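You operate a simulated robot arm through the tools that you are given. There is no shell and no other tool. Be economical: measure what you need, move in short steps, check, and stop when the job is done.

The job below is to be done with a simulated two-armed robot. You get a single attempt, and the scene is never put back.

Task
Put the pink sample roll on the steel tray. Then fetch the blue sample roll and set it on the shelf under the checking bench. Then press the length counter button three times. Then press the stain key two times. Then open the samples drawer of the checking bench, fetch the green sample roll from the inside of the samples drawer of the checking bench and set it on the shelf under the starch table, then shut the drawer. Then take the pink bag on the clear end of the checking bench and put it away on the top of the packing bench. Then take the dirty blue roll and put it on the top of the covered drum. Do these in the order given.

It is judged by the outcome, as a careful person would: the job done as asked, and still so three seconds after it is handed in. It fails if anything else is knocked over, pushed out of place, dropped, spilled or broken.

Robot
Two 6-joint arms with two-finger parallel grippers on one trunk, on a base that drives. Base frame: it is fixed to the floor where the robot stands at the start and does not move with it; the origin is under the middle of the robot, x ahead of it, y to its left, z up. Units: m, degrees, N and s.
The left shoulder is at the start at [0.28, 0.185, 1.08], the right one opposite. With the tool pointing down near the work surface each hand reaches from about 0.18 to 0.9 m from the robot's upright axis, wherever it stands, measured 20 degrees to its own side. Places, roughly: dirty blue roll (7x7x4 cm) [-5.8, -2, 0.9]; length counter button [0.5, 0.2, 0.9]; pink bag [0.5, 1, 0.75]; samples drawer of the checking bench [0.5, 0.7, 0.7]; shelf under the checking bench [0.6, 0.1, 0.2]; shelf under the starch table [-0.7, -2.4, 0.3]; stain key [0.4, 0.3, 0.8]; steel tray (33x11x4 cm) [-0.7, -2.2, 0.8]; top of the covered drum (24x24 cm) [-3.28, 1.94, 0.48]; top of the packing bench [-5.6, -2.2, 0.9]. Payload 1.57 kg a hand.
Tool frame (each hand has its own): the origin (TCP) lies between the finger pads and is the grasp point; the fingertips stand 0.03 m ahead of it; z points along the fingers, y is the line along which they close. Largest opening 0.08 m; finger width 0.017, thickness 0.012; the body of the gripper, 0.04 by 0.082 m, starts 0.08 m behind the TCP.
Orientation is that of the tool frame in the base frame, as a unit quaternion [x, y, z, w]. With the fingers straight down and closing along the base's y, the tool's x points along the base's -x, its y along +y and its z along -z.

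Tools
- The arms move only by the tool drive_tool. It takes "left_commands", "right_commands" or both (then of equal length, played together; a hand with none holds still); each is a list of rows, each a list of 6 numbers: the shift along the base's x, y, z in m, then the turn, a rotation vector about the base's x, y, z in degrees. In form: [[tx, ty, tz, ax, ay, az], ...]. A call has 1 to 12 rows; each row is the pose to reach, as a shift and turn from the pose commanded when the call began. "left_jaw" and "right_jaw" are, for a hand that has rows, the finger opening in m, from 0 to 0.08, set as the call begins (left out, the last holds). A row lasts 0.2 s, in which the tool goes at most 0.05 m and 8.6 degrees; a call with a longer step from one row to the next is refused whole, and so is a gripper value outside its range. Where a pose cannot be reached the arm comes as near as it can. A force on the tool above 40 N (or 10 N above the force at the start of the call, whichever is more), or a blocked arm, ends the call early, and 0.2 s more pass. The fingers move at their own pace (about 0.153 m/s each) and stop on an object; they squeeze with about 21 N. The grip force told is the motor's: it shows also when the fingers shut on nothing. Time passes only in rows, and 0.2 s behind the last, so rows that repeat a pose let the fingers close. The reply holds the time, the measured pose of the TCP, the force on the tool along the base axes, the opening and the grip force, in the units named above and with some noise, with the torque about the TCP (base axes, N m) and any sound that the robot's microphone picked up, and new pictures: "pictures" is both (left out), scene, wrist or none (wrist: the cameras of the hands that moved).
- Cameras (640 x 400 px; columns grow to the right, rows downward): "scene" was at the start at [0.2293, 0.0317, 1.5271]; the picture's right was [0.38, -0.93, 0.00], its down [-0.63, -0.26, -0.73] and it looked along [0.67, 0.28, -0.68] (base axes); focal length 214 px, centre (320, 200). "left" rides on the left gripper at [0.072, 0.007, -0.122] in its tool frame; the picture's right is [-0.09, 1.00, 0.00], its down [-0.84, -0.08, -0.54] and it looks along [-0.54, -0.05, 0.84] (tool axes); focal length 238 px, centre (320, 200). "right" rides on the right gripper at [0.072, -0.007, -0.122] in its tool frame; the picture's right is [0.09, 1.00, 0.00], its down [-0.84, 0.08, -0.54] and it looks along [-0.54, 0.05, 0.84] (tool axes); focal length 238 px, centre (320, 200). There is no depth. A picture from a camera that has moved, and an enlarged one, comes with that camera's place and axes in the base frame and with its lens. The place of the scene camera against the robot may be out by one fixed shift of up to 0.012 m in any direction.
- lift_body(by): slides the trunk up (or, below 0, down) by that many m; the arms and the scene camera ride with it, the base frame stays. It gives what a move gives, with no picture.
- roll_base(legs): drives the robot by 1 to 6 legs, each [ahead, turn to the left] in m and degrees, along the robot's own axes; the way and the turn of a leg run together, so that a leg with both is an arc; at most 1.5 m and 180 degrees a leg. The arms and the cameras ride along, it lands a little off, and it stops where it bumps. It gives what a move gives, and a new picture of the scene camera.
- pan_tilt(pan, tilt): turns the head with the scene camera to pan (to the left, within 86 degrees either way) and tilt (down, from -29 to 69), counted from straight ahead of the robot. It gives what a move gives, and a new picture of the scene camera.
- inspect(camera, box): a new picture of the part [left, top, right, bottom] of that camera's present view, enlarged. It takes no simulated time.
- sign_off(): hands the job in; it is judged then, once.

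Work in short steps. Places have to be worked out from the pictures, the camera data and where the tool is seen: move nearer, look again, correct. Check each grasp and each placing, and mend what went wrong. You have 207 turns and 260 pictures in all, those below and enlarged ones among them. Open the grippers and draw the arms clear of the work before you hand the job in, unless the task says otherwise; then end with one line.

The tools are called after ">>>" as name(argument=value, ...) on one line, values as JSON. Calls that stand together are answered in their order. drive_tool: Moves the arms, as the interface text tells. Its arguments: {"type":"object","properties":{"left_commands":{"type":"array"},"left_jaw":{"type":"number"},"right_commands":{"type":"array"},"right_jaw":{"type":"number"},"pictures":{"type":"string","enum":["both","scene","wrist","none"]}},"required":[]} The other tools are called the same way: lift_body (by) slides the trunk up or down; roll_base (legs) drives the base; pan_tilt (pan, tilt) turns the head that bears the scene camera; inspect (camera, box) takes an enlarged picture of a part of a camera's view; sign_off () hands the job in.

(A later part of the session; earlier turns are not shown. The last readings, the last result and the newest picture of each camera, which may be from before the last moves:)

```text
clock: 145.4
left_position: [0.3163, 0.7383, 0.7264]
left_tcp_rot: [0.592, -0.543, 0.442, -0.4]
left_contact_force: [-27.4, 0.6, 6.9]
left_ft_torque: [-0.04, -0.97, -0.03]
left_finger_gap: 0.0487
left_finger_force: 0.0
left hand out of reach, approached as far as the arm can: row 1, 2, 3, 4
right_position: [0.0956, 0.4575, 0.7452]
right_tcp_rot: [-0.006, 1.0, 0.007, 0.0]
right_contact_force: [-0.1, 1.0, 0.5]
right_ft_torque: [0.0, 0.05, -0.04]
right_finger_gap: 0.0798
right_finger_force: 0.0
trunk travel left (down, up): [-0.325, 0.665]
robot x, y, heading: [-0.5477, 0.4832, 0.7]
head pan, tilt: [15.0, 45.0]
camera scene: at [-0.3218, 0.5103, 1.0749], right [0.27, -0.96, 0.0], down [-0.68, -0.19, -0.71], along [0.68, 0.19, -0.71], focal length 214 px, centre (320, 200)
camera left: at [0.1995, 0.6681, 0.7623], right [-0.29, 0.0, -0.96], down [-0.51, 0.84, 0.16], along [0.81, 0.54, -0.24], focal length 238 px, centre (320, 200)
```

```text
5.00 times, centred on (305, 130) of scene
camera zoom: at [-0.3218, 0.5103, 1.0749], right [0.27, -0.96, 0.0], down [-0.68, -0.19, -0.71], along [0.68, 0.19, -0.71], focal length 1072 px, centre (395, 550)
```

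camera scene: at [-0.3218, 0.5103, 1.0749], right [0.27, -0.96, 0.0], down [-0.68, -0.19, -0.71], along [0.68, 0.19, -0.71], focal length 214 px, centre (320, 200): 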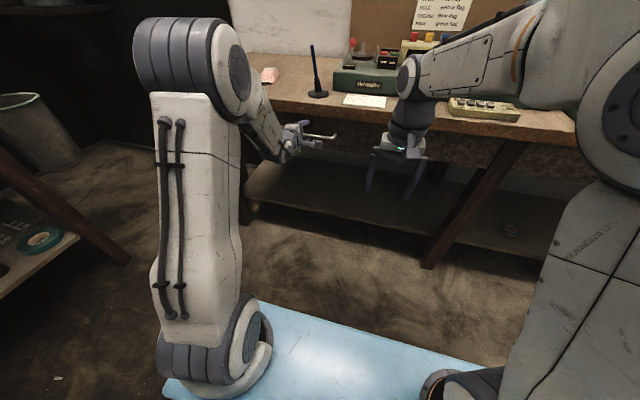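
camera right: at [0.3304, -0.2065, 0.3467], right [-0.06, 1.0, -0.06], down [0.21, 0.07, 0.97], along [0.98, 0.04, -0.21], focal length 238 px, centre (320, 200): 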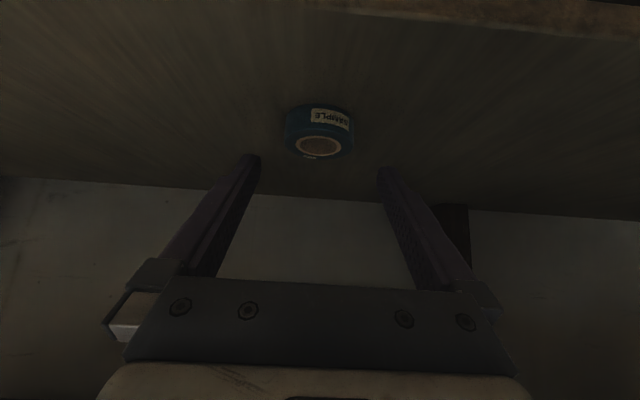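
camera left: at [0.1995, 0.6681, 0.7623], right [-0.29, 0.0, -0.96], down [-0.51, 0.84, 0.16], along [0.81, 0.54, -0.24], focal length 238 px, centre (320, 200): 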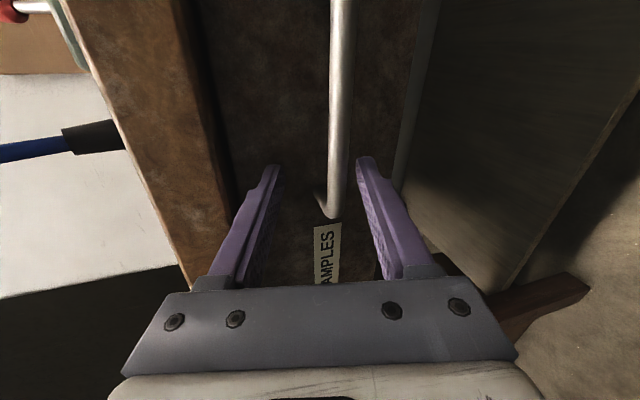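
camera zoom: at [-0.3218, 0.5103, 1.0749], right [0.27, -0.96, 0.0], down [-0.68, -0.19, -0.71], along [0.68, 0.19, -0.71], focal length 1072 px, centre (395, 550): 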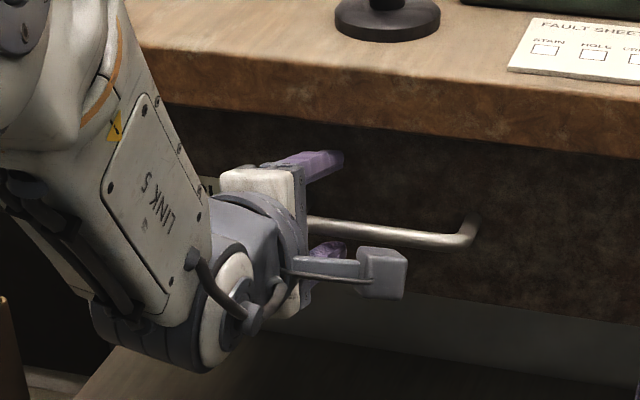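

The upper fingertip presses the drawer front; the bar is between the fingers. I ease back 6 mm and close.

>>> drive_tool(left_commands=[[-0.006, 0, 0, 0, 0, 0], [-0.006, 0, 0, 0, 0, 0]], pictures="none")

>>> drive_tool(left_commands=[[0, 0, 0, 0, 0, 0], [0, 0, 0, 0, 0, 0], [0, 0, 0, 0, 0, 0]], left_jaw=0, pictures="wrist")

```text
clock: 146.0
left_position: [0.3117, 0.7422, 0.7266]
left_tcp_rot: [0.592, -0.542, 0.441, -0.402]
left_contact_force: [0.4, -0.6, -0.6]
left_ft_torque: [0.01, 0.0, 0.02]
left_finger_gap: 0.0498
left_finger_force: 0.1
left hand out of reach, approached as far as the arm can: row 1, 2
right_position: [0.0965, 0.4565, 0.7423]
right_tcp_rot: [-0.005, 1.0, 0.007, 0.0]
right_contact_force: [0.2, -0.3, 0.3]
right_ft_torque: [0.02, 0.02, -0.01]
right_finger_gap: 0.0802
right_finger_force: 0.1
trunk travel left (down, up): [-0.325, 0.665]
robot x, y, heading: [-0.5503, 0.4851, 0.6]
head pan, tilt: [15.0, 45.0]
```

```text
clock: 146.8
left_position: [0.3104, 0.7406, 0.7184]
left_tcp_rot: [0.597, -0.545, 0.435, -0.396]
left_contact_force: [-8.2, -5.9, -30.5]
left_ft_torque: [0.34, 0.32, -0.8]
left_finger_gap: 0.0132
left_finger_force: 30.5
right_position: [0.0976, 0.4563, 0.7417]
right_tcp_rot: [-0.005, 1.0, 0.006, 0.0]
right_contact_force: [-0.9, 0.2, 0.6]
right_ft_torque: [-0.04, 0.02, 0.02]
right_finger_gap: 0.08
right_finger_force: 0.1
trunk travel left (down, up): [-0.325, 0.665]
robot x, y, heading: [-0.5534, 0.4863, 0.9]
head pan, tilt: [15.0, 45.0]
camera left: at [0.1943, 0.6698, 0.756], right [-0.31, 0.0, -0.95], down [-0.51, 0.84, 0.17], along [0.8, 0.54, -0.26], focal length 238 px, centre (320, 200)
```

left: 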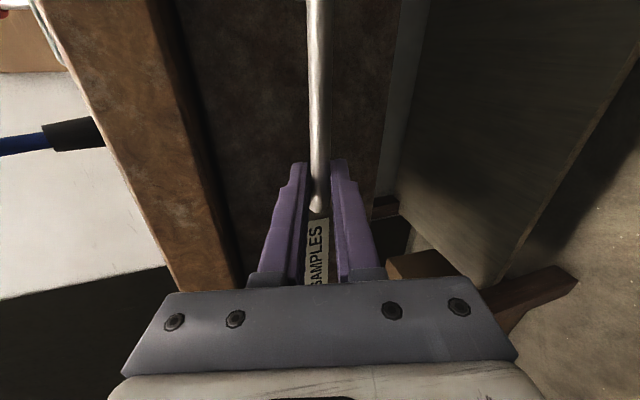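

The bar is gripped. I relieve the vertical strain and pull a first centimetre by arm.

>>> drive_tool(left_commands=[[-0.003, 0, -0.004, 0, 0, 0], [-0.01, 0, -0.007, 0, 0, 0], [-0.02, 0, -0.007, 0, 0, 0], [-0.03, 0, -0.007, 0, 0, 0]], pictures="none")

```text
clock: 147.8
left_position: [0.2821, 0.7414, 0.7189]
left_tcp_rot: [0.593, -0.543, 0.439, -0.401]
left_contact_force: [1.0, -17.0, -19.3]
left_ft_torque: [0.42, 0.22, -0.49]
left_finger_gap: 0.0132
left_finger_force: 30.0
right_position: [0.0984, 0.4557, 0.7423]
right_tcp_rot: [-0.005, 1.0, 0.006, 0.001]
right_contact_force: [-0.2, 0.2, -0.2]
right_ft_torque: [0.02, 0.0, 0.0]
right_finger_gap: 0.08
right_finger_force: 0.0
trunk travel left (down, up): [-0.325, 0.665]
robot x, y, heading: [-0.5531, 0.4867, 0.9]
head pan, tilt: [15.0, 45.0]
```

The drawer slides. I drive the base back 0.2 m while holding the handle.

>>> roll_base(legs=[[-0.2, 0]])

```text
clock: 149.4
left_position: [0.0819, 0.7419, 0.7174]
left_tcp_rot: [0.594, -0.542, 0.44, -0.401]
left_contact_force: [-1.8, -10.2, -19.4]
left_ft_torque: [0.4, 0.21, -0.59]
left_finger_gap: 0.013
left_finger_force: 30.2
right_position: [-0.1022, 0.4561, 0.742]
right_tcp_rot: [-0.006, 1.0, 0.006, 0.0]
right_contact_force: [0.7, -0.4, 0.0]
right_ft_torque: [0.01, -0.06, 0.04]
right_finger_gap: 0.0799
right_finger_force: 0.1
trunk travel left (down, up): [-0.325, 0.665]
robot x, y, heading: [-0.7507, 0.4814, 0.8]
head pan, tilt: [15.0, 45.0]
camera scene: at [-0.519, 0.5078, 1.0743], right [0.27, -0.96, 0.0], down [-0.68, -0.19, -0.71], along [0.68, 0.19, -0.71], focal length 214 px, centre (320, 200)
```

scene: 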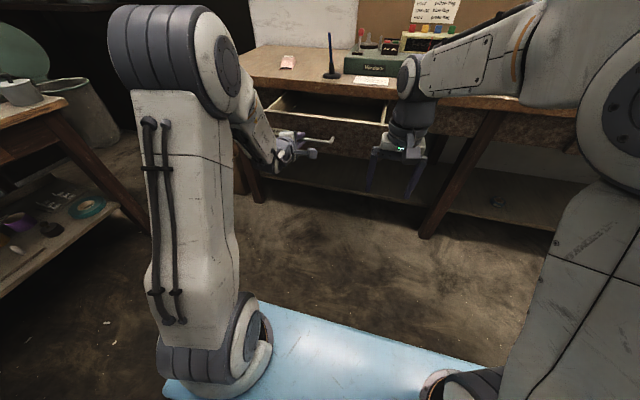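

Drawer is open ~0.23 m. I release the handle and back the hand off.

>>> drive_tool(left_commands=[[0, 0, 0, 0, 0, 0], [0, 0, 0, 0, 0, 0], [-0.02, 0, 0, 0, 0, 0], [-0.05, 0, 0, 0, 0, 0]], left_jaw=0.05, pictures="none")

>>> roll_base(legs=[[-0.1, 0]])

>>> lift_body(by=0.4)

>>> pan_tilt(pan=15, tilt=45)

```text
clock: 150.4
left_position: [0.0314, 0.7426, 0.7182]
left_tcp_rot: [0.594, -0.542, 0.44, -0.4]
left_contact_force: [0.7, 0.3, 0.1]
left_ft_torque: [-0.01, -0.03, 0.01]
left_finger_gap: 0.0502
left_finger_force: 0.2
right_position: [-0.1018, 0.4546, 0.7432]
right_tcp_rot: [-0.007, 1.0, 0.007, 0.0]
right_contact_force: [0.5, 0.3, -0.3]
right_ft_torque: [-0.01, 0.01, -0.03]
right_finger_gap: 0.0801
right_finger_force: 0.0
trunk travel left (down, up): [-0.325, 0.665]
robot x, y, heading: [-0.7515, 0.4868, 0.9]
head pan, tilt: [15.0, 45.0]
```

```text
clock: 151.6
left_position: [-0.0689, 0.7426, 0.7194]
left_tcp_rot: [0.594, -0.542, 0.44, -0.401]
left_contact_force: [0.9, 0.0, 0.4]
left_ft_torque: [-0.01, 0.0, -0.03]
left_finger_gap: 0.0501
left_finger_force: 0.2
right_position: [-0.2037, 0.4544, 0.7434]
right_tcp_rot: [-0.007, 1.0, 0.006, 0.001]
right_contact_force: [0.1, -0.1, -0.5]
right_ft_torque: [-0.02, 0.02, 0.01]
right_finger_gap: 0.08
right_finger_force: 0.0
trunk travel left (down, up): [-0.325, 0.665]
robot x, y, heading: [-0.8486, 0.4824, 0.7]
head pan, tilt: [15.0, 45.0]
camera scene: at [-0.6213, 0.5067, 1.0745], right [0.27, -0.96, 0.0], down [-0.68, -0.19, -0.71], along [0.68, 0.19, -0.71], focal length 214 px, centre (320, 200)
```

scene: 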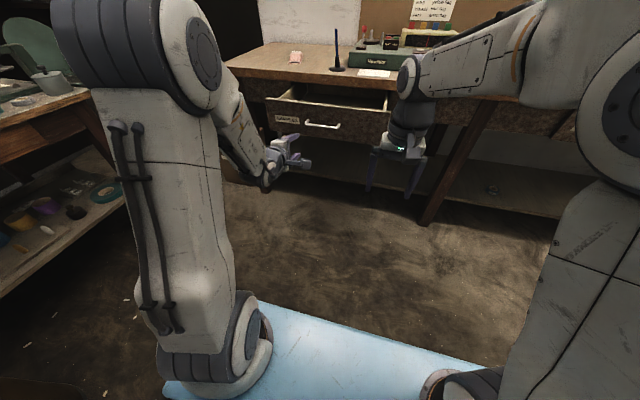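

```text
clock: 155.4
left_position: [-0.0698, 0.7412, 1.119]
left_tcp_rot: [0.594, -0.542, 0.439, -0.401]
left_contact_force: [0.0, 0.6, 0.2]
left_ft_torque: [-0.02, 0.01, 0.01]
left_finger_gap: 0.0498
left_finger_force: 0.1
right_position: [-0.2027, 0.4534, 1.1428]
right_tcp_rot: [-0.007, 1.0, 0.005, -0.001]
right_contact_force: [0.4, -0.3, 0.6]
right_ft_torque: [0.01, -0.03, -0.03]
right_finger_gap: 0.0801
right_finger_force: 0.0
trunk travel left (down, up): [-0.725, 0.265]
robot x, y, heading: [-0.8496, 0.4798, 0.8]
head pan, tilt: [15.0, 45.0]
```

```text
clock: 156.0
left_position: [-0.0695, 0.7427, 1.1207]
left_tcp_rot: [0.594, -0.542, 0.439, -0.401]
left_contact_force: [1.5, -0.3, 0.0]
left_ft_torque: [0.0, 0.05, 0.03]
left_finger_gap: 0.0499
left_finger_force: 0.2
right_position: [-0.2035, 0.4544, 1.1433]
right_tcp_rot: [-0.008, 1.0, 0.006, 0.0]
right_contact_force: [-0.6, 1.1, 0.3]
right_ft_torque: [-0.01, 0.0, -0.01]
right_finger_gap: 0.08
right_finger_force: 0.1
trunk travel left (down, up): [-0.725, 0.265]
robot x, y, heading: [-0.8534, 0.4821, 0.9]
head pan, tilt: [15.0, 45.0]
camera scene: at [-0.6212, 0.5067, 1.4745], right [0.27, -0.96, 0.0], down [-0.68, -0.19, -0.71], along [0.68, 0.19, -0.71], focal length 214 px, centre (320, 200)
```

scene: 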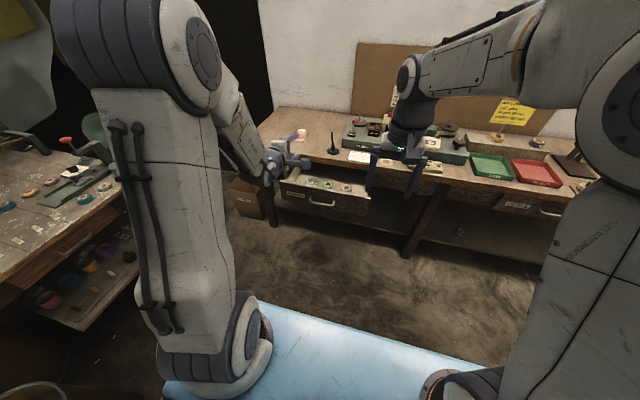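

Rolls are visible in the drawer; enlarge.

>>> inspect(camera="scene", box=[270, 150, 390, 225])

```text
5.33 times, centred on (330, 188) of scene
camera zoom: at [-0.6212, 0.5067, 1.4745], right [0.27, -0.96, 0.0], down [-0.68, -0.19, -0.71], along [0.68, 0.19, -0.71], focal length 1144 px, centre (267, 267)
```

zoom: 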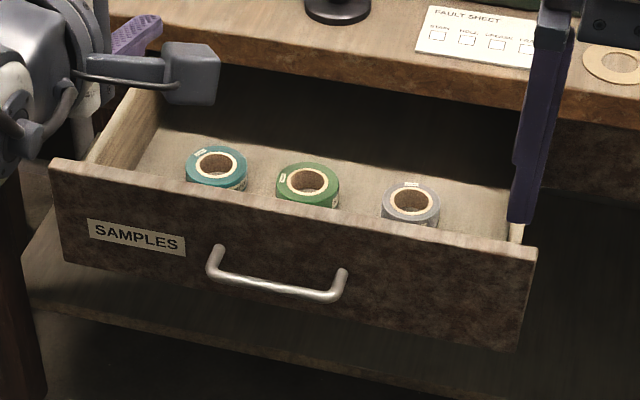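

The green roll is the middle one, at about (0.25, 0.707). I rotate the left gripper back toward neutral with a 20° forward tilt.

>>> drive_tool(left_commands=[[0, 0, 0.005, 5.47, 3.07, -5.19], [0, 0, 0.01, 10.9, 6.1, -10.4], [0, 0, 0.015, 16.4, 9.2, -15.6], [0, 0, 0.02, 21.9, 12.3, -20.8], [0, 0, 0.025, 27.4, 15.4, -26], [0, 0, 0.03, 32.8, 18.4, -31.1], [0, 0, 0.035, 38.3, 21.5, -36.3], [0, 0, 0.04, 43.8, 24.6, -41.5], [0, 0, 0.04, 49.2, 27.6, -46.7], [0, 0, 0.04, 54.7, 30.7, -51.9], [0, 0, 0.04, 60.2, 33.8, -57.1], [0, 0, 0.04, 65.6, 36.8, -62.3]], left_jaw=0.08, pictures="none")

>>> drive_tool(left_commands=[[0, 0, 0, 5.5, 3.1, -5.2]], pictures="none")

```text
clock: 158.6
left_position: [-0.0695, 0.7423, 1.1597]
left_tcp_rot: [-0.052, 0.978, -0.038, 0.2]
left_contact_force: [-0.2, 0.0, -0.1]
left_ft_torque: [-0.01, -0.05, -0.03]
left_finger_gap: 0.0798
left_finger_force: 0.1
right_position: [-0.2029, 0.4541, 1.1441]
right_tcp_rot: [-0.007, 1.0, 0.006, 0.001]
right_contact_force: [0.0, 0.1, 0.5]
right_ft_torque: [0.0, 0.01, 0.02]
right_finger_gap: 0.0798
right_finger_force: 0.1
trunk travel left (down, up): [-0.725, 0.265]
robot x, y, heading: [-0.8522, 0.4824, 0.6]
head pan, tilt: [15.0, 45.0]
```

```text
clock: 159.0
left_position: [-0.0688, 0.7416, 1.1598]
left_tcp_rot: [0.001, 0.985, 0.001, 0.174]
left_contact_force: [-0.6, 0.2, 0.3]
left_ft_torque: [-0.01, -0.01, 0.01]
left_finger_gap: 0.0801
left_finger_force: 0.1
right_position: [-0.2036, 0.4553, 1.1426]
right_tcp_rot: [-0.007, 1.0, 0.006, 0.0]
right_contact_force: [-0.4, -0.4, -0.3]
right_ft_torque: [0.03, 0.01, 0.01]
right_finger_gap: 0.0802
right_finger_force: 0.1
trunk travel left (down, up): [-0.725, 0.265]
robot x, y, heading: [-0.852, 0.4827, 0.8]
head pan, tilt: [15.0, 45.0]
```

Neutral with 20° tilt reached. I drive 0.3 m forward so the hand is above the drawer, then lower it to look.

>>> roll_base(legs=[[0.3, 0]])

>>> drive_tool(left_commands=[[0, -0.01, -0.04, 0, 0, 0], [0, -0.02, -0.08, 0, 0, 0], [0, -0.03, -0.12, 0, 0, 0], [0, -0.035, -0.16, 0, 0, 0], [0, -0.035, -0.2, 0, 0, 0], [0, -0.035, -0.24, 0, 0, 0]], pictures="wrist")

```text
clock: 161.0
left_position: [0.2303, 0.7431, 1.1593]
left_tcp_rot: [0.002, 0.985, 0.0, 0.175]
left_contact_force: [0.7, 0.0, 1.3]
left_ft_torque: [-0.04, -0.01, 0.04]
left_finger_gap: 0.08
left_finger_force: 0.0
right_position: [0.0968, 0.4568, 1.1428]
right_tcp_rot: [-0.005, 1.0, 0.006, 0.001]
right_contact_force: [-0.4, -0.5, 0.4]
right_ft_torque: [0.02, -0.06, 0.0]
right_finger_gap: 0.08
right_finger_force: 0.0
trunk travel left (down, up): [-0.725, 0.265]
robot x, y, heading: [-0.5544, 0.4864, 0.5]
head pan, tilt: [15.0, 45.0]
camera scene: at [-0.3213, 0.5098, 1.4746], right [0.27, -0.96, 0.0], down [-0.68, -0.19, -0.71], along [0.68, 0.19, -0.71], focal length 214 px, centre (320, 200)
```

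scene: 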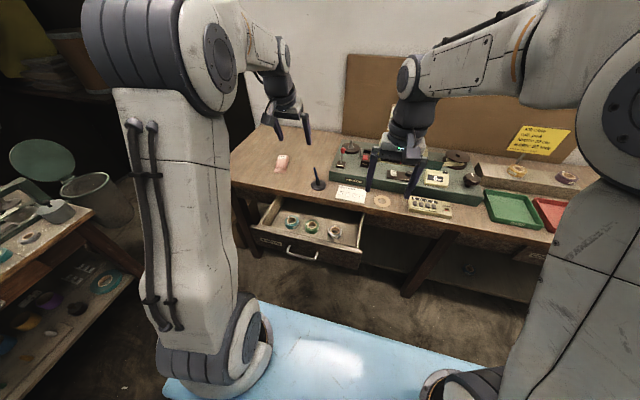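

```text
clock: 162.4
left_position: [0.2306, 0.7051, 0.9186]
left_tcp_rot: [0.001, 0.985, 0.0, 0.175]
left_contact_force: [-0.4, 0.0, -0.2]
left_ft_torque: [0.03, -0.01, 0.0]
left_finger_gap: 0.08
left_finger_force: 0.1
right_position: [0.096, 0.4545, 1.1431]
right_tcp_rot: [-0.006, 1.0, 0.005, 0.001]
right_contact_force: [-0.7, -1.1, -0.5]
right_ft_torque: [-0.03, 0.03, 0.0]
right_finger_gap: 0.08
right_finger_force: 0.1
trunk travel left (down, up): [-0.725, 0.265]
robot x, y, heading: [-0.5536, 0.4851, 0.5]
head pan, tilt: [15.0, 45.0]
camera left: at [0.1219, 0.7141, 1.0089], right [0.09, 1.0, 0.03], down [0.6, -0.08, 0.8], along [0.8, -0.05, -0.6], focal length 238 px, centre (320, 200)
```

left: 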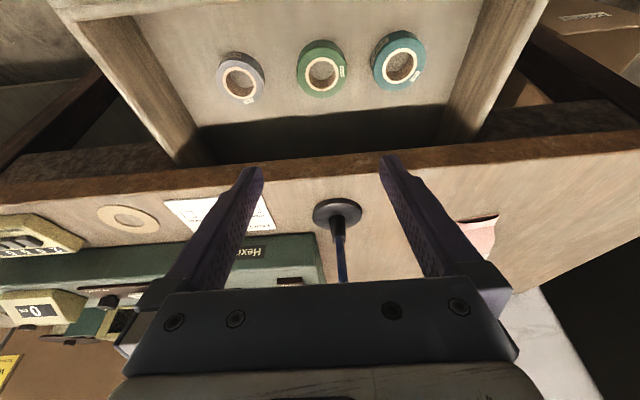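

Rays put the green roll at (0.295, 0.715), top z≈0.65. I reduce tilt to 15° and descend along the tool axis to z≈0.75.

>>> drive_tool(left_commands=[[0.008, 0.005, -0.04, 0, 5, 0], [0.016, 0.01, -0.08, 0, 5, 0], [0.026, 0.01, -0.125, 0, 5, 0], [0.036, 0.01, -0.165, 0, 5, 0]], pictures="wrist")

>>> inspect(camera="scene", box=[240, 160, 390, 270])

```text
clock: 163.4
left_position: [0.2684, 0.7181, 0.7536]
left_tcp_rot: [0.001, 0.991, 0.001, 0.131]
left_contact_force: [-0.3, -0.6, 0.5]
left_ft_torque: [0.02, -0.01, -0.01]
left_finger_gap: 0.0798
left_finger_force: 0.1
right_position: [0.0971, 0.4561, 1.1431]
right_tcp_rot: [-0.005, 1.0, 0.006, 0.001]
right_contact_force: [0.1, 0.0, -0.2]
right_ft_torque: [-0.03, 0.0, 0.02]
right_finger_gap: 0.0801
right_finger_force: 0.0
trunk travel left (down, up): [-0.725, 0.265]
robot x, y, heading: [-0.5503, 0.4853, 0.5]
head pan, tilt: [15.0, 45.0]
camera left: at [0.1676, 0.7258, 0.8532], right [0.09, 1.0, 0.02], down [0.67, -0.08, 0.74], along [0.74, -0.05, -0.67], focal length 238 px, centre (320, 200)
```

left: 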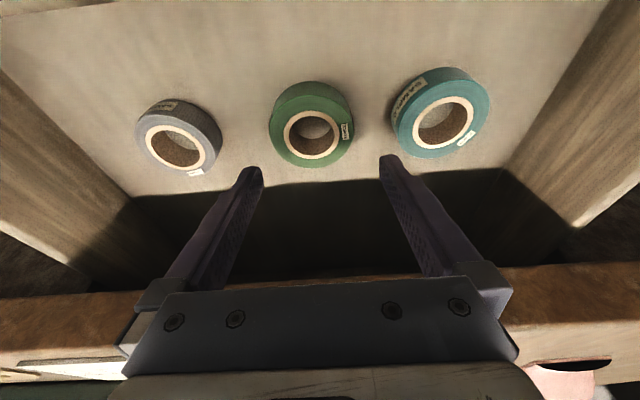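

```text
3.64 times, centred on (315, 215) of scene
camera zoom: at [-0.3212, 0.5098, 1.4746], right [0.27, -0.96, 0.0], down [-0.68, -0.19, -0.71], along [0.68, 0.19, -0.71], focal length 780 px, centre (338, 146)
```

zoom: 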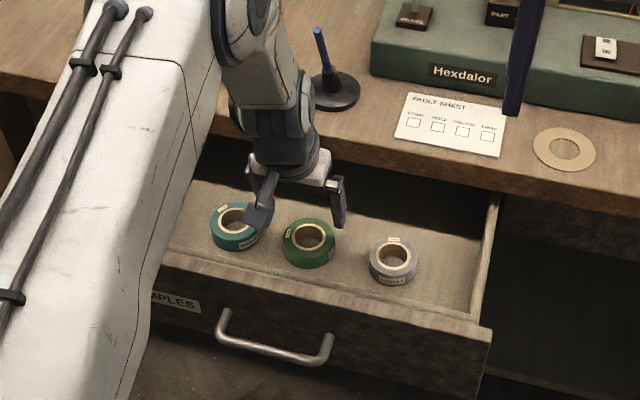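

Using apparent size, the roll is at (0.270, 0.714) with top z≈0.69. I descend to z≈0.715 and check.

>>> drive_tool(left_commands=[[-0.004, -0.002, -0.02, 0, 0, 0], [-0.004, -0.003, -0.038, 0, 0, 0]], pictures="wrist")

```text
clock: 164.0
left_position: [0.2626, 0.7144, 0.717]
left_tcp_rot: [0.002, 0.991, -0.001, 0.131]
left_contact_force: [0.1, 0.5, -0.1]
left_ft_torque: [-0.03, 0.0, 0.02]
left_finger_gap: 0.0799
left_finger_force: 0.1
right_position: [0.0972, 0.4557, 1.1441]
right_tcp_rot: [-0.005, 1.0, 0.006, 0.001]
right_contact_force: [0.1, 0.2, 0.9]
right_ft_torque: [-0.01, -0.02, 0.03]
right_finger_gap: 0.0799
right_finger_force: 0.1
trunk travel left (down, up): [-0.725, 0.265]
robot x, y, heading: [-0.5507, 0.4847, 0.6]
head pan, tilt: [15.0, 45.0]
camera left: at [0.1623, 0.7228, 0.8154], right [0.09, 1.0, 0.02], down [0.67, -0.08, 0.74], along [0.74, -0.05, -0.67], focal length 238 px, centre (320, 200)
```

left: 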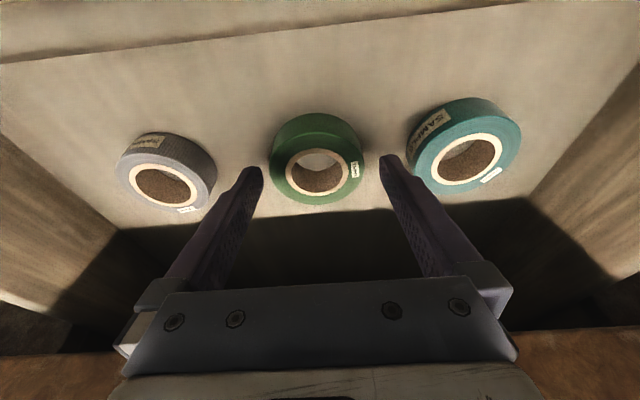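

Aligned. I descend 18 mm more and then close.

>>> drive_tool(left_commands=[[0.003, -0.001, -0.009, 0, 0, 0], [0.005, -0.001, -0.018, 0, 0, 0]], pictures="none")

>>> drive_tool(left_commands=[[0, 0, 0, 0, 0, 0], [0, 0, 0, 0, 0, 0], [0, 0, 0, 0, 0, 0]], left_jaw=0.03, pictures="wrist")

```text
clock: 164.6
left_position: [0.267, 0.714, 0.6983]
left_tcp_rot: [0.001, 0.991, -0.001, 0.131]
left_contact_force: [0.8, -0.9, -0.3]
left_ft_torque: [0.01, 0.01, 0.06]
left_finger_gap: 0.0801
left_finger_force: 0.0
right_position: [0.0962, 0.4557, 1.1435]
right_tcp_rot: [-0.005, 1.0, 0.006, 0.002]
right_contact_force: [-0.8, 0.2, -0.7]
right_ft_torque: [0.01, -0.02, -0.02]
right_finger_gap: 0.0799
right_finger_force: 0.1
trunk travel left (down, up): [-0.725, 0.265]
robot x, y, heading: [-0.5522, 0.486, 0.6]
head pan, tilt: [15.0, 45.0]
```

```text
clock: 165.4
left_position: [0.2681, 0.7131, 0.6986]
left_tcp_rot: [0.002, 0.991, 0.0, 0.131]
left_contact_force: [-0.1, 0.5, 0.7]
left_ft_torque: [-0.02, 0.01, 0.03]
left_finger_gap: 0.0646
left_finger_force: 20.9
right_position: [0.0959, 0.456, 1.1434]
right_tcp_rot: [-0.006, 1.0, 0.005, 0.001]
right_contact_force: [-0.2, 0.0, -0.5]
right_ft_torque: [0.0, 0.02, -0.01]
right_finger_gap: 0.0796
right_finger_force: 0.2
trunk travel left (down, up): [-0.725, 0.265]
robot x, y, heading: [-0.5534, 0.4863, 0.6]
head pan, tilt: [15.0, 45.0]
camera left: at [0.1672, 0.7221, 0.7972], right [0.09, 1.0, 0.02], down [0.67, -0.08, 0.74], along [0.74, -0.05, -0.67], focal length 238 px, centre (320, 200)
```

left: 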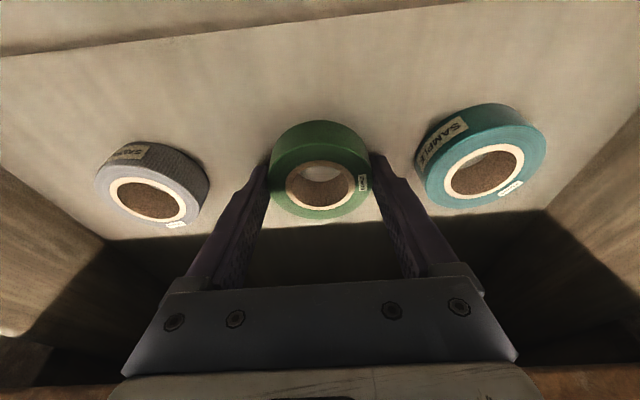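

Green roll gripped. I lift it straight up and back out of the drawer.

>>> drive_tool(left_commands=[[0, 0, 0.01, 0, 0, 0], [-0.008, 0, 0.04, 0, 0, 0], [-0.018, 0, 0.08, 0, 0, 0], [-0.03, 0, 0.12, 0, 0, 0], [-0.04, 0, 0.16, 0, 0, 0], [-0.05, 0, 0.2, 0, 0, 0], [-0.06, 0, 0.24, 0, 0, 0], [-0.07, 0, 0.28, 0, 0, 0], [-0.08, 0, 0.32, 0, 0, 0], [-0.09, 0, 0.36, 0, 0, 0]], pictures="wrist")

```text
clock: 167.6
left_position: [0.1779, 0.7146, 1.0586]
left_tcp_rot: [0.002, 0.991, 0.0, 0.13]
left_contact_force: [-1.3, -0.3, -0.9]
left_ft_torque: [0.0, 0.0, 0.0]
left_finger_gap: 0.0646
left_finger_force: 21.0
right_position: [0.0968, 0.4559, 1.1433]
right_tcp_rot: [-0.005, 1.0, 0.007, 0.001]
right_contact_force: [0.3, -0.3, -0.6]
right_ft_torque: [-0.01, 0.03, 0.02]
right_finger_gap: 0.0802
right_finger_force: 0.1
trunk travel left (down, up): [-0.725, 0.265]
robot x, y, heading: [-0.5543, 0.485, 0.4]
head pan, tilt: [15.0, 45.0]
camera left: at [0.0778, 0.722, 1.1574], right [0.09, 1.0, 0.02], down [0.67, -0.08, 0.74], along [0.74, -0.05, -0.67], focal length 238 px, centre (320, 200)
```

left: 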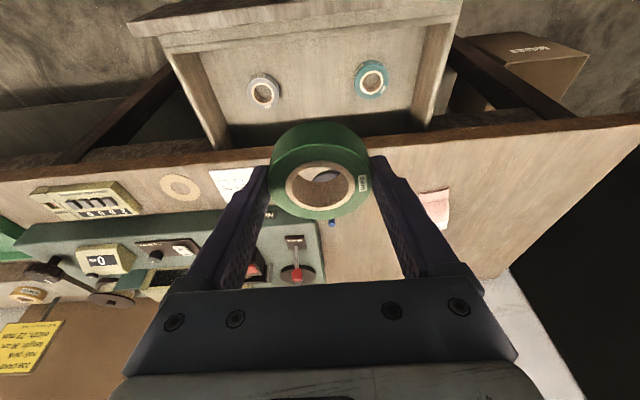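

Now to the starch table: back 0.2 m, turn right 90°, and drive 1.5 m.

>>> roll_base(legs=[[-0.2, 0], [0, -90.5], [1.5, 0]])

```text
clock: 180.0
left_position: [-0.4037, -1.7261, 1.0572]
left_tcp_rot: [0.683, 0.719, -0.09, 0.095]
left_contact_force: [0.2, 0.5, -0.3]
left_ft_torque: [-0.03, 0.0, -0.01]
left_finger_gap: 0.0646
left_finger_force: 20.3
right_position: [-0.6653, -1.6599, 1.1422]
right_tcp_rot: [0.683, 0.73, 0.004, 0.005]
right_contact_force: [0.3, -0.5, 0.8]
right_ft_torque: [0.03, 0.02, 0.04]
right_finger_gap: 0.0797
right_finger_force: 0.0
trunk travel left (down, up): [-0.725, 0.265]
robot x, y, heading: [-0.6737, -1.0058, -86.0]
head pan, tilt: [15.0, 45.0]
camera scene: at [-0.6426, -1.2465, 1.4745], right [-0.95, -0.32, 0.0], down [-0.23, 0.67, -0.71], along [0.23, -0.67, -0.71], focal length 214 px, centre (320, 200)
```

scene: 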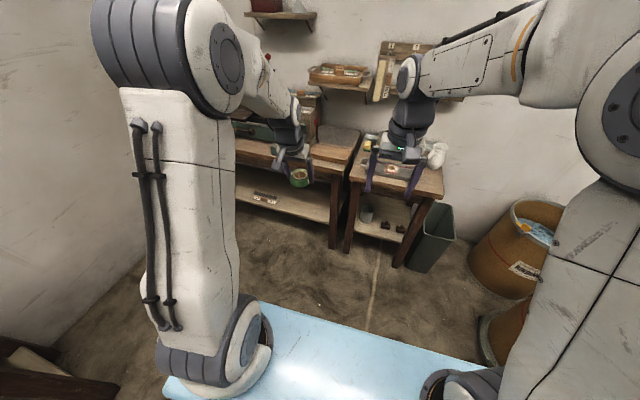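

I straighten the heading, move the right hand aside to the right, and lower the trunk.

>>> roll_base(legs=[[0, -4]])

>>> drive_tool(right_commands=[[-0.04, 0.01, 0, 0, 0, 0], [-0.08, 0.02, 0, 0, 0, 0], [-0.12, 0.03, 0, 0, 0, 0], [-0.16, 0.04, 0, 0, 0, 0], [-0.2, 0.05, 0, 0, 0, 0], [-0.24, 0.06, 0, 0, 0, 0]], pictures="none")

>>> lift_body(by=-0.4)

>>> lift_body(by=-0.22)

>>> pan_tilt(pan=0, tilt=25)

```text
clock: 180.8
left_position: [-0.4542, -1.7441, 1.0572]
left_tcp_rot: [0.707, 0.695, -0.094, 0.092]
left_contact_force: [0.5, -0.1, -1.1]
left_ft_torque: [0.0, 0.02, 0.01]
left_finger_gap: 0.0644
left_finger_force: 21.2
right_position: [-0.7114, -1.6584, 1.1431]
right_tcp_rot: [0.708, 0.706, 0.004, 0.005]
right_contact_force: [0.6, 0.1, 0.1]
right_ft_torque: [-0.01, 0.03, 0.0]
right_finger_gap: 0.08
right_finger_force: 0.1
trunk travel left (down, up): [-0.725, 0.265]
robot x, y, heading: [-0.6697, -1.0091, -90.5]
head pan, tilt: [15.0, 45.0]
camera scene: at [-0.6592, -1.2486, 1.4745], right [-0.97, -0.26, 0.0], down [-0.18, 0.68, -0.71], along [0.18, -0.68, -0.71], focal length 214 px, centre (320, 200)
```

scene: 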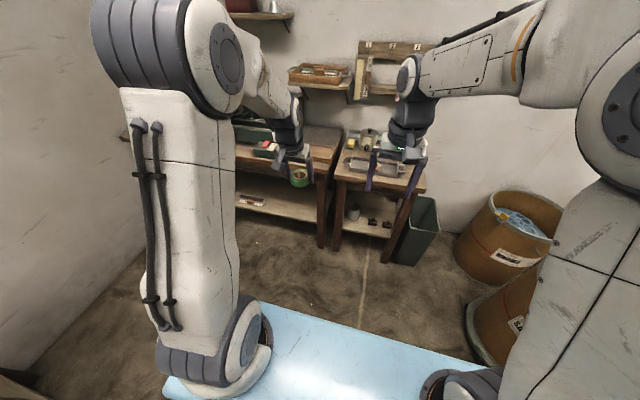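

```text
clock: 182.2
left_position: [-0.4551, -1.7434, 1.0573]
left_tcp_rot: [0.707, 0.695, -0.093, 0.092]
left_contact_force: [-0.6, -0.9, -0.2]
left_ft_torque: [-0.01, 0.0, 0.02]
left_finger_gap: 0.0645
left_finger_force: 21.1
right_position: [-0.9515, -1.5977, 1.1408]
right_tcp_rot: [0.709, 0.706, 0.004, 0.005]
right_contact_force: [-0.2, -0.4, -0.1]
right_ft_torque: [-0.03, 0.01, 0.01]
right_finger_gap: 0.0801
right_finger_force: 0.1
trunk travel left (down, up): [-0.725, 0.265]
robot x, y, heading: [-0.6719, -1.0078, -90.4]
head pan, tilt: [15.0, 45.0]
```

```text
clock: 186.1
left_position: [-0.4551, -1.7444, 0.658]
left_tcp_rot: [0.707, 0.695, -0.093, 0.092]
left_contact_force: [0.0, 0.6, 0.5]
left_ft_torque: [0.01, -0.01, 0.01]
left_finger_gap: 0.0643
left_finger_force: 21.3
right_position: [-0.9503, -1.5976, 0.7408]
right_tcp_rot: [0.708, 0.706, 0.004, 0.005]
right_contact_force: [-0.4, 0.0, 0.2]
right_ft_torque: [0.03, -0.02, -0.01]
right_finger_gap: 0.0799
right_finger_force: 0.0
trunk travel left (down, up): [-0.325, 0.665]
robot x, y, heading: [-0.6699, -1.006, -90.2]
head pan, tilt: [15.0, 45.0]
```

```text
clock: 188.4
left_position: [-0.4545, -1.7447, 0.4378]
left_tcp_rot: [0.708, 0.695, -0.093, 0.091]
left_contact_force: [0.2, 0.5, -0.8]
left_ft_torque: [0.02, -0.03, -0.01]
left_finger_gap: 0.0647
left_finger_force: 20.5
right_position: [-0.9503, -1.599, 0.5214]
right_tcp_rot: [0.709, 0.706, 0.004, 0.005]
right_contact_force: [0.6, 0.3, 0.1]
right_ft_torque: [-0.01, 0.03, 0.01]
right_finger_gap: 0.0799
right_finger_force: 0.0
trunk travel left (down, up): [-0.105, 0.885]
robot x, y, heading: [-0.6739, -1.0114, -90.0]
head pan, tilt: [15.0, 45.0]
```

```text
clock: 189.2
left_position: [-0.4538, -1.7433, 0.4372]
left_tcp_rot: [0.707, 0.695, -0.093, 0.091]
left_contact_force: [0.0, 0.5, -0.5]
left_ft_torque: [-0.03, 0.0, -0.01]
left_finger_gap: 0.0645
left_finger_force: 20.9
right_position: [-0.9495, -1.5973, 0.5195]
right_tcp_rot: [0.708, 0.706, 0.004, 0.005]
right_contact_force: [-0.6, -0.5, 1.5]
right_ft_torque: [0.02, 0.01, -0.02]
right_finger_gap: 0.0799
right_finger_force: 0.2
trunk travel left (down, up): [-0.105, 0.885]
robot x, y, heading: [-0.6742, -1.0082, -89.9]
head pan, tilt: [0.0, 25.0]
camera scene: at [-0.6805, -1.2621, 0.885], right [-1.0, 0.0, 0.0], down [0.0, 0.42, -0.91], along [0.0, -0.91, -0.42], focal length 214 px, centre (320, 200)
```

scene: 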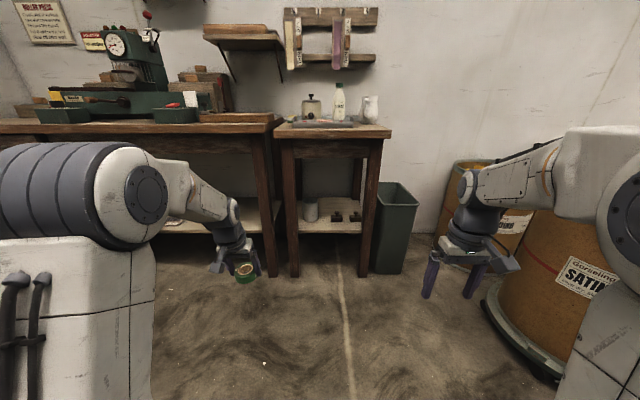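

Shelf top ≈0.305 (y from -2.16), jar and boxes sit further back (y<-2.29). I stretch the left arm forward to x≈-0.70, z≈0.40 in free space.

>>> drive_tool(left_commands=[[-0.035, -0.02, -0.005, 0, 0, 0], [-0.07, -0.04, -0.01, 0, 0, 0], [-0.105, -0.06, -0.015, 0, 0, 0], [-0.14, -0.08, -0.02, 0, 0, 0], [-0.175, -0.1, -0.025, 0, 0, 0], [-0.21, -0.125, -0.03, 0, 0, 0], [-0.235, -0.155, -0.035, 0, 0, 0], [-0.246, -0.19, -0.037, 0, 0, 0], [-0.246, -0.23, -0.037, 0, 0, 0]], pictures="scene")

```text
clock: 191.2
left_position: [-0.6976, -1.9254, 0.3984]
left_tcp_rot: [0.708, 0.695, -0.093, 0.091]
left_contact_force: [-0.2, 0.8, -0.2]
left_ft_torque: [0.01, -0.02, -0.03]
left_finger_gap: 0.0643
left_finger_force: 20.7
left hand out of reach, approached as far as the arm can: row 8, 9
right_position: [-0.9504, -1.5988, 0.5208]
right_tcp_rot: [0.708, 0.706, 0.003, 0.005]
right_contact_force: [-0.8, 0.1, -0.2]
right_ft_torque: [-0.02, 0.0, 0.0]
right_finger_gap: 0.0798
right_finger_force: 0.1
trunk travel left (down, up): [-0.105, 0.885]
robot x, y, heading: [-0.6728, -1.0112, -90.1]
head pan, tilt: [0.0, 25.0]
camera scene: at [-0.6805, -1.2621, 0.8851], right [-1.0, 0.0, 0.0], down [0.0, 0.42, -0.91], along [0.0, -0.91, -0.42], focal length 214 px, centre (320, 200)
```

scene: 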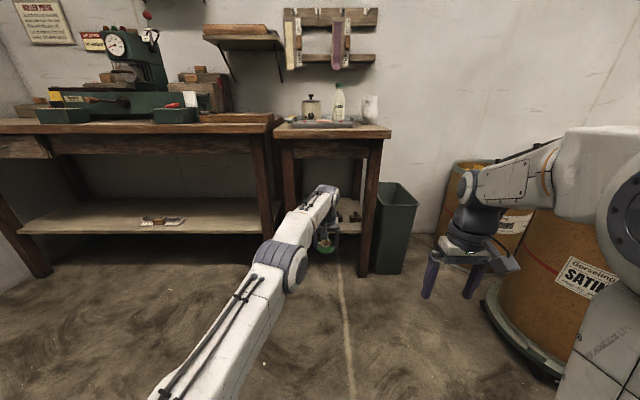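

The arm is stretched and low enough to pass under the apron (z≈0.69). I drive forward 0.25 m.

>>> roll_base(legs=[[0.25, 0]])

>>> inspect(camera="left", box=[0, 0, 640, 400])

```text
clock: 193.1
left_position: [-0.7004, -2.1813, 0.3992]
left_tcp_rot: [0.707, 0.695, -0.093, 0.092]
left_contact_force: [0.0, 0.7, -0.9]
left_ft_torque: [0.0, 0.03, -0.02]
left_finger_gap: 0.0642
left_finger_force: 20.5
right_position: [-0.9521, -1.8535, 0.5208]
right_tcp_rot: [0.709, 0.705, 0.003, 0.005]
right_contact_force: [0.4, 0.8, 0.4]
right_ft_torque: [0.0, 0.03, -0.04]
right_finger_gap: 0.0795
right_finger_force: 0.0
trunk travel left (down, up): [-0.105, 0.885]
robot x, y, heading: [-0.6762, -1.2641, -90.2]
head pan, tilt: [0.0, 25.0]
camera scene: at [-0.6819, -1.5174, 0.8851], right [-1.0, 0.0, 0.0], down [0.0, 0.42, -0.91], along [0.0, -0.91, -0.42], focal length 214 px, centre (320, 200)
```

scene: 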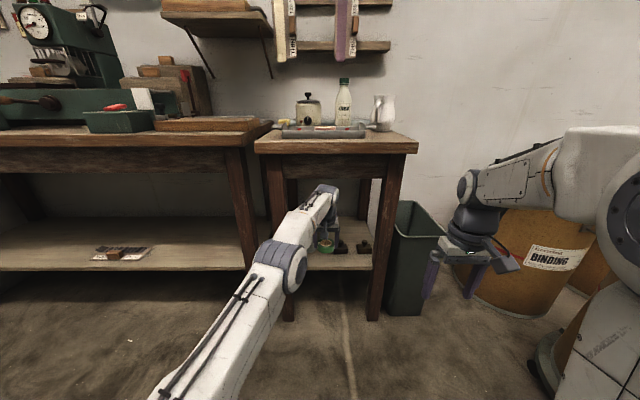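

```text
1.00 times, centred on (320, 200) of left (not enlarged: the box is as wide or as high as the picture)
camera zoom: at [-0.6905, -2.0795, 0.498], right [0.99, -0.11, 0.02], down [-0.09, -0.67, 0.74], along [-0.06, -0.74, -0.67], focal length 238 px, centre (320, 200)
```

zoom: 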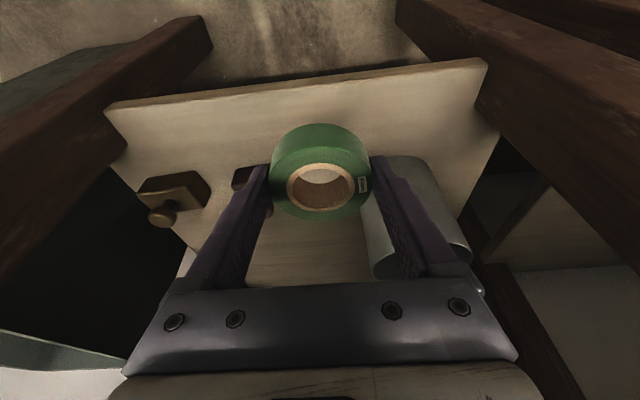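

Shelf edge y≈-2.157; jar front near (-0.655, -2.225). I aim to set down at (-0.705, -2.197) and lower gradually.

>>> drive_tool(left_commands=[[-0.003, -0.008, -0.015, 0, 0, 0], [-0.005, -0.016, -0.03, 0, 0, 0], [-0.005, -0.016, -0.04, 0, 0, 0], [-0.005, -0.016, -0.046, 0, 0, 0], [-0.005, -0.016, -0.052, 0, 0, 0]], pictures="wrist")

```text
clock: 194.3
left_position: [-0.7008, -2.1883, 0.3511]
left_tcp_rot: [0.708, 0.694, -0.093, 0.091]
left_contact_force: [-0.4, -0.1, 0.0]
left_ft_torque: [-0.01, 0.03, -0.01]
left_finger_gap: 0.0645
left_finger_force: 20.8
left hand out of reach, approached as far as the arm can: row 1, 2, 3, 4, 5
right_position: [-0.9537, -1.8537, 0.5212]
right_tcp_rot: [0.709, 0.705, 0.004, 0.005]
right_contact_force: [0.6, -0.3, -0.1]
right_ft_torque: [-0.01, 0.02, 0.01]
right_finger_gap: 0.0801
right_finger_force: 0.1
trunk travel left (down, up): [-0.105, 0.885]
robot x, y, heading: [-0.6729, -1.268, -90.4]
head pan, tilt: [0.0, 25.0]
camera left: at [-0.6925, -2.0873, 0.4504], right [0.99, -0.11, 0.02], down [-0.09, -0.67, 0.74], along [-0.06, -0.74, -0.67], focal length 238 px, centre (320, 200)
```

left: 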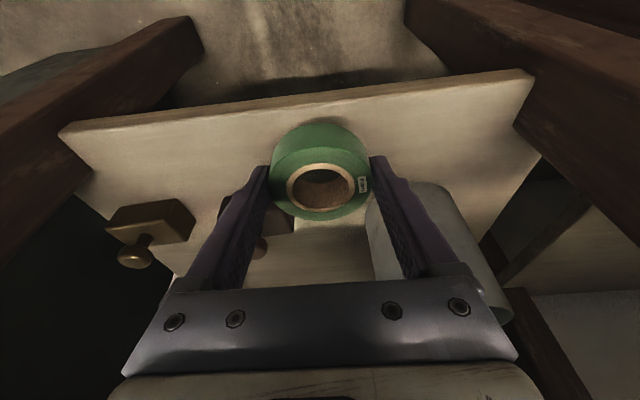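

Reach-limited, so I roll the base 2 cm forward, then lower the last bit.

>>> roll_base(legs=[[0.02, 0]])

>>> drive_tool(left_commands=[[0, 0, -0.004, 0, 0, 0], [0, 0, -0.008, 0, 0, 0], [0, 0, -0.012, 0, 0, 0], [0, 0, -0.015, 0, 0, 0]], pictures="wrist")

```text
clock: 195.1
left_position: [-0.701, -2.2093, 0.3514]
left_tcp_rot: [0.707, 0.695, -0.093, 0.092]
left_contact_force: [-0.6, -1.0, -0.2]
left_ft_torque: [0.01, 0.05, -0.02]
left_finger_gap: 0.0645
left_finger_force: 21.0
right_position: [-0.9529, -1.8749, 0.5199]
right_tcp_rot: [0.709, 0.706, 0.004, 0.005]
right_contact_force: [-0.7, 0.2, 0.9]
right_ft_torque: [0.0, -0.04, 0.04]
right_finger_gap: 0.0799
right_finger_force: 0.1
trunk travel left (down, up): [-0.105, 0.885]
robot x, y, heading: [-0.6736, -1.2873, -90.1]
head pan, tilt: [0.0, 25.0]
camera scene: at [-0.6819, -1.5375, 0.8851], right [-1.0, 0.0, 0.0], down [0.0, 0.42, -0.91], along [0.0, -0.91, -0.42], focal length 214 px, centre (320, 200)
```

scene: 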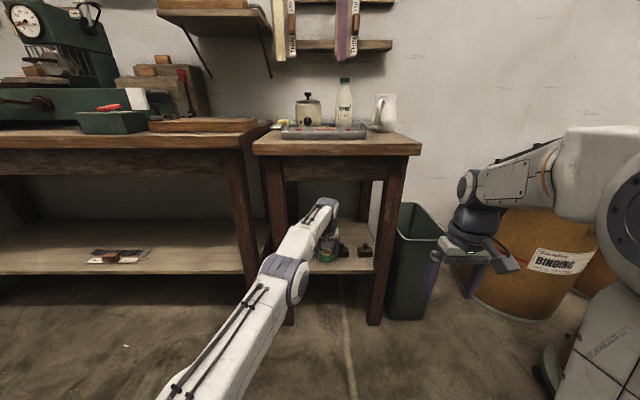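

```text
clock: 196.1
left_position: [-0.7019, -2.2081, 0.3366]
left_tcp_rot: [0.708, 0.694, -0.093, 0.092]
left_contact_force: [-0.1, 0.5, -0.9]
left_ft_torque: [0.02, -0.02, -0.02]
left_finger_gap: 0.0645
left_finger_force: 20.7
right_position: [-0.9519, -1.8734, 0.5211]
right_tcp_rot: [0.709, 0.705, 0.004, 0.004]
right_contact_force: [0.9, -0.1, -0.1]
right_ft_torque: [-0.01, 0.03, -0.01]
right_finger_gap: 0.0798
right_finger_force: 0.0
trunk travel left (down, up): [-0.105, 0.885]
robot x, y, heading: [-0.672, -1.2876, -90.3]
head pan, tilt: [0.0, 25.0]
camera left: at [-0.6919, -2.1076, 0.4356], right [0.99, -0.11, 0.02], down [-0.09, -0.67, 0.74], along [-0.06, -0.74, -0.67], focal length 238 px, centre (320, 200)
```

left: 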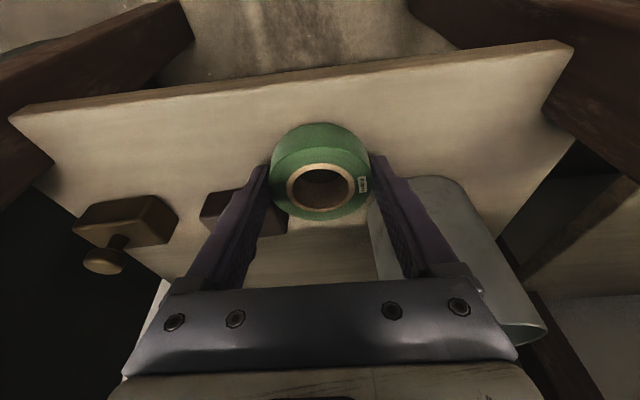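

No contact yet. A small box is close behind; I shift 8 mm toward the front while lowering further.

>>> drive_tool(left_commands=[[0.002, 0.004, 0, 0, 0, 0], [0.003, 0.008, -0.001, 0, 0, 0], [0.003, 0.008, -0.004, 0, 0, 0], [0.003, 0.008, -0.007, 0, 0, 0], [0.003, 0.008, -0.01, 0, 0, 0]], pictures="none")

```text
clock: 197.3
left_position: [-0.6991, -2.2018, 0.33]
left_tcp_rot: [0.707, 0.694, -0.095, 0.093]
left_contact_force: [0.8, 13.3, 22.2]
left_ft_torque: [0.45, -0.8, 0.43]
left_finger_gap: 0.0643
left_finger_force: 21.0
right_position: [-0.9529, -1.8732, 0.5234]
right_tcp_rot: [0.709, 0.705, 0.003, 0.005]
right_contact_force: [1.0, 0.0, -0.2]
right_ft_torque: [-0.01, -0.01, -0.01]
right_finger_gap: 0.0802
right_finger_force: 0.1
trunk travel left (down, up): [-0.105, 0.885]
robot x, y, heading: [-0.6685, -1.2892, -90.1]
head pan, tilt: [0.0, 25.0]
```

Contact at 22 N: it rests on the shelf. I ease up 2 mm, open partly, lift 6 cm and draw back.

>>> drive_tool(left_commands=[[0, 0, 0.002, 0, 0, 0]], pictures="none")

>>> drive_tool(left_commands=[[0, 0, 0, 0, 0, 0], [0, 0, 0, 0, 0, 0], [0, 0.005, 0.02, 0, 0, 0], [0, 0.012, 0.045, 0, 0, 0], [0, 0.02, 0.065, 0, 0, 0], [0, 0.05, 0.07, 0, 0, 0]], left_jaw=0.074, pictures="wrist")

```text
clock: 197.7
left_position: [-0.6985, -2.2027, 0.3311]
left_tcp_rot: [0.707, 0.694, -0.095, 0.094]
left_contact_force: [-1.3, 12.3, 23.7]
left_ft_torque: [0.35, -0.8, 0.56]
left_finger_gap: 0.0644
left_finger_force: 21.0
right_position: [-0.9523, -1.8736, 0.5219]
right_tcp_rot: [0.709, 0.705, 0.004, 0.005]
right_contact_force: [-0.7, 0.1, 0.1]
right_ft_torque: [0.0, 0.03, 0.0]
right_finger_gap: 0.0802
right_finger_force: 0.0
trunk travel left (down, up): [-0.105, 0.885]
robot x, y, heading: [-0.6727, -1.2862, -90.3]
head pan, tilt: [0.0, 25.0]
```

```text
clock: 199.1
left_position: [-0.6982, -2.1514, 0.399]
left_tcp_rot: [0.708, 0.694, -0.092, 0.092]
left_contact_force: [-0.1, -0.3, 0.9]
left_ft_torque: [0.01, -0.01, -0.03]
left_finger_gap: 0.074
left_finger_force: 0.0
right_position: [-0.9523, -1.8725, 0.5205]
right_tcp_rot: [0.709, 0.705, 0.004, 0.004]
right_contact_force: [-0.9, -0.1, 0.4]
right_ft_torque: [0.0, 0.02, -0.01]
right_finger_gap: 0.0801
right_finger_force: 0.2
trunk travel left (down, up): [-0.105, 0.885]
robot x, y, heading: [-0.6766, -1.2882, -90.1]
head pan, tilt: [0.0, 25.0]
camera left: at [-0.6885, -2.0494, 0.4987], right [0.99, -0.11, 0.02], down [-0.09, -0.67, 0.74], along [-0.06, -0.74, -0.67], focal length 238 px, centre (320, 200)
```

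left: 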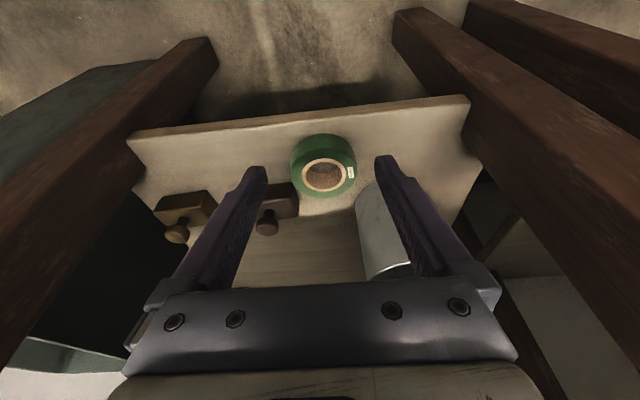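

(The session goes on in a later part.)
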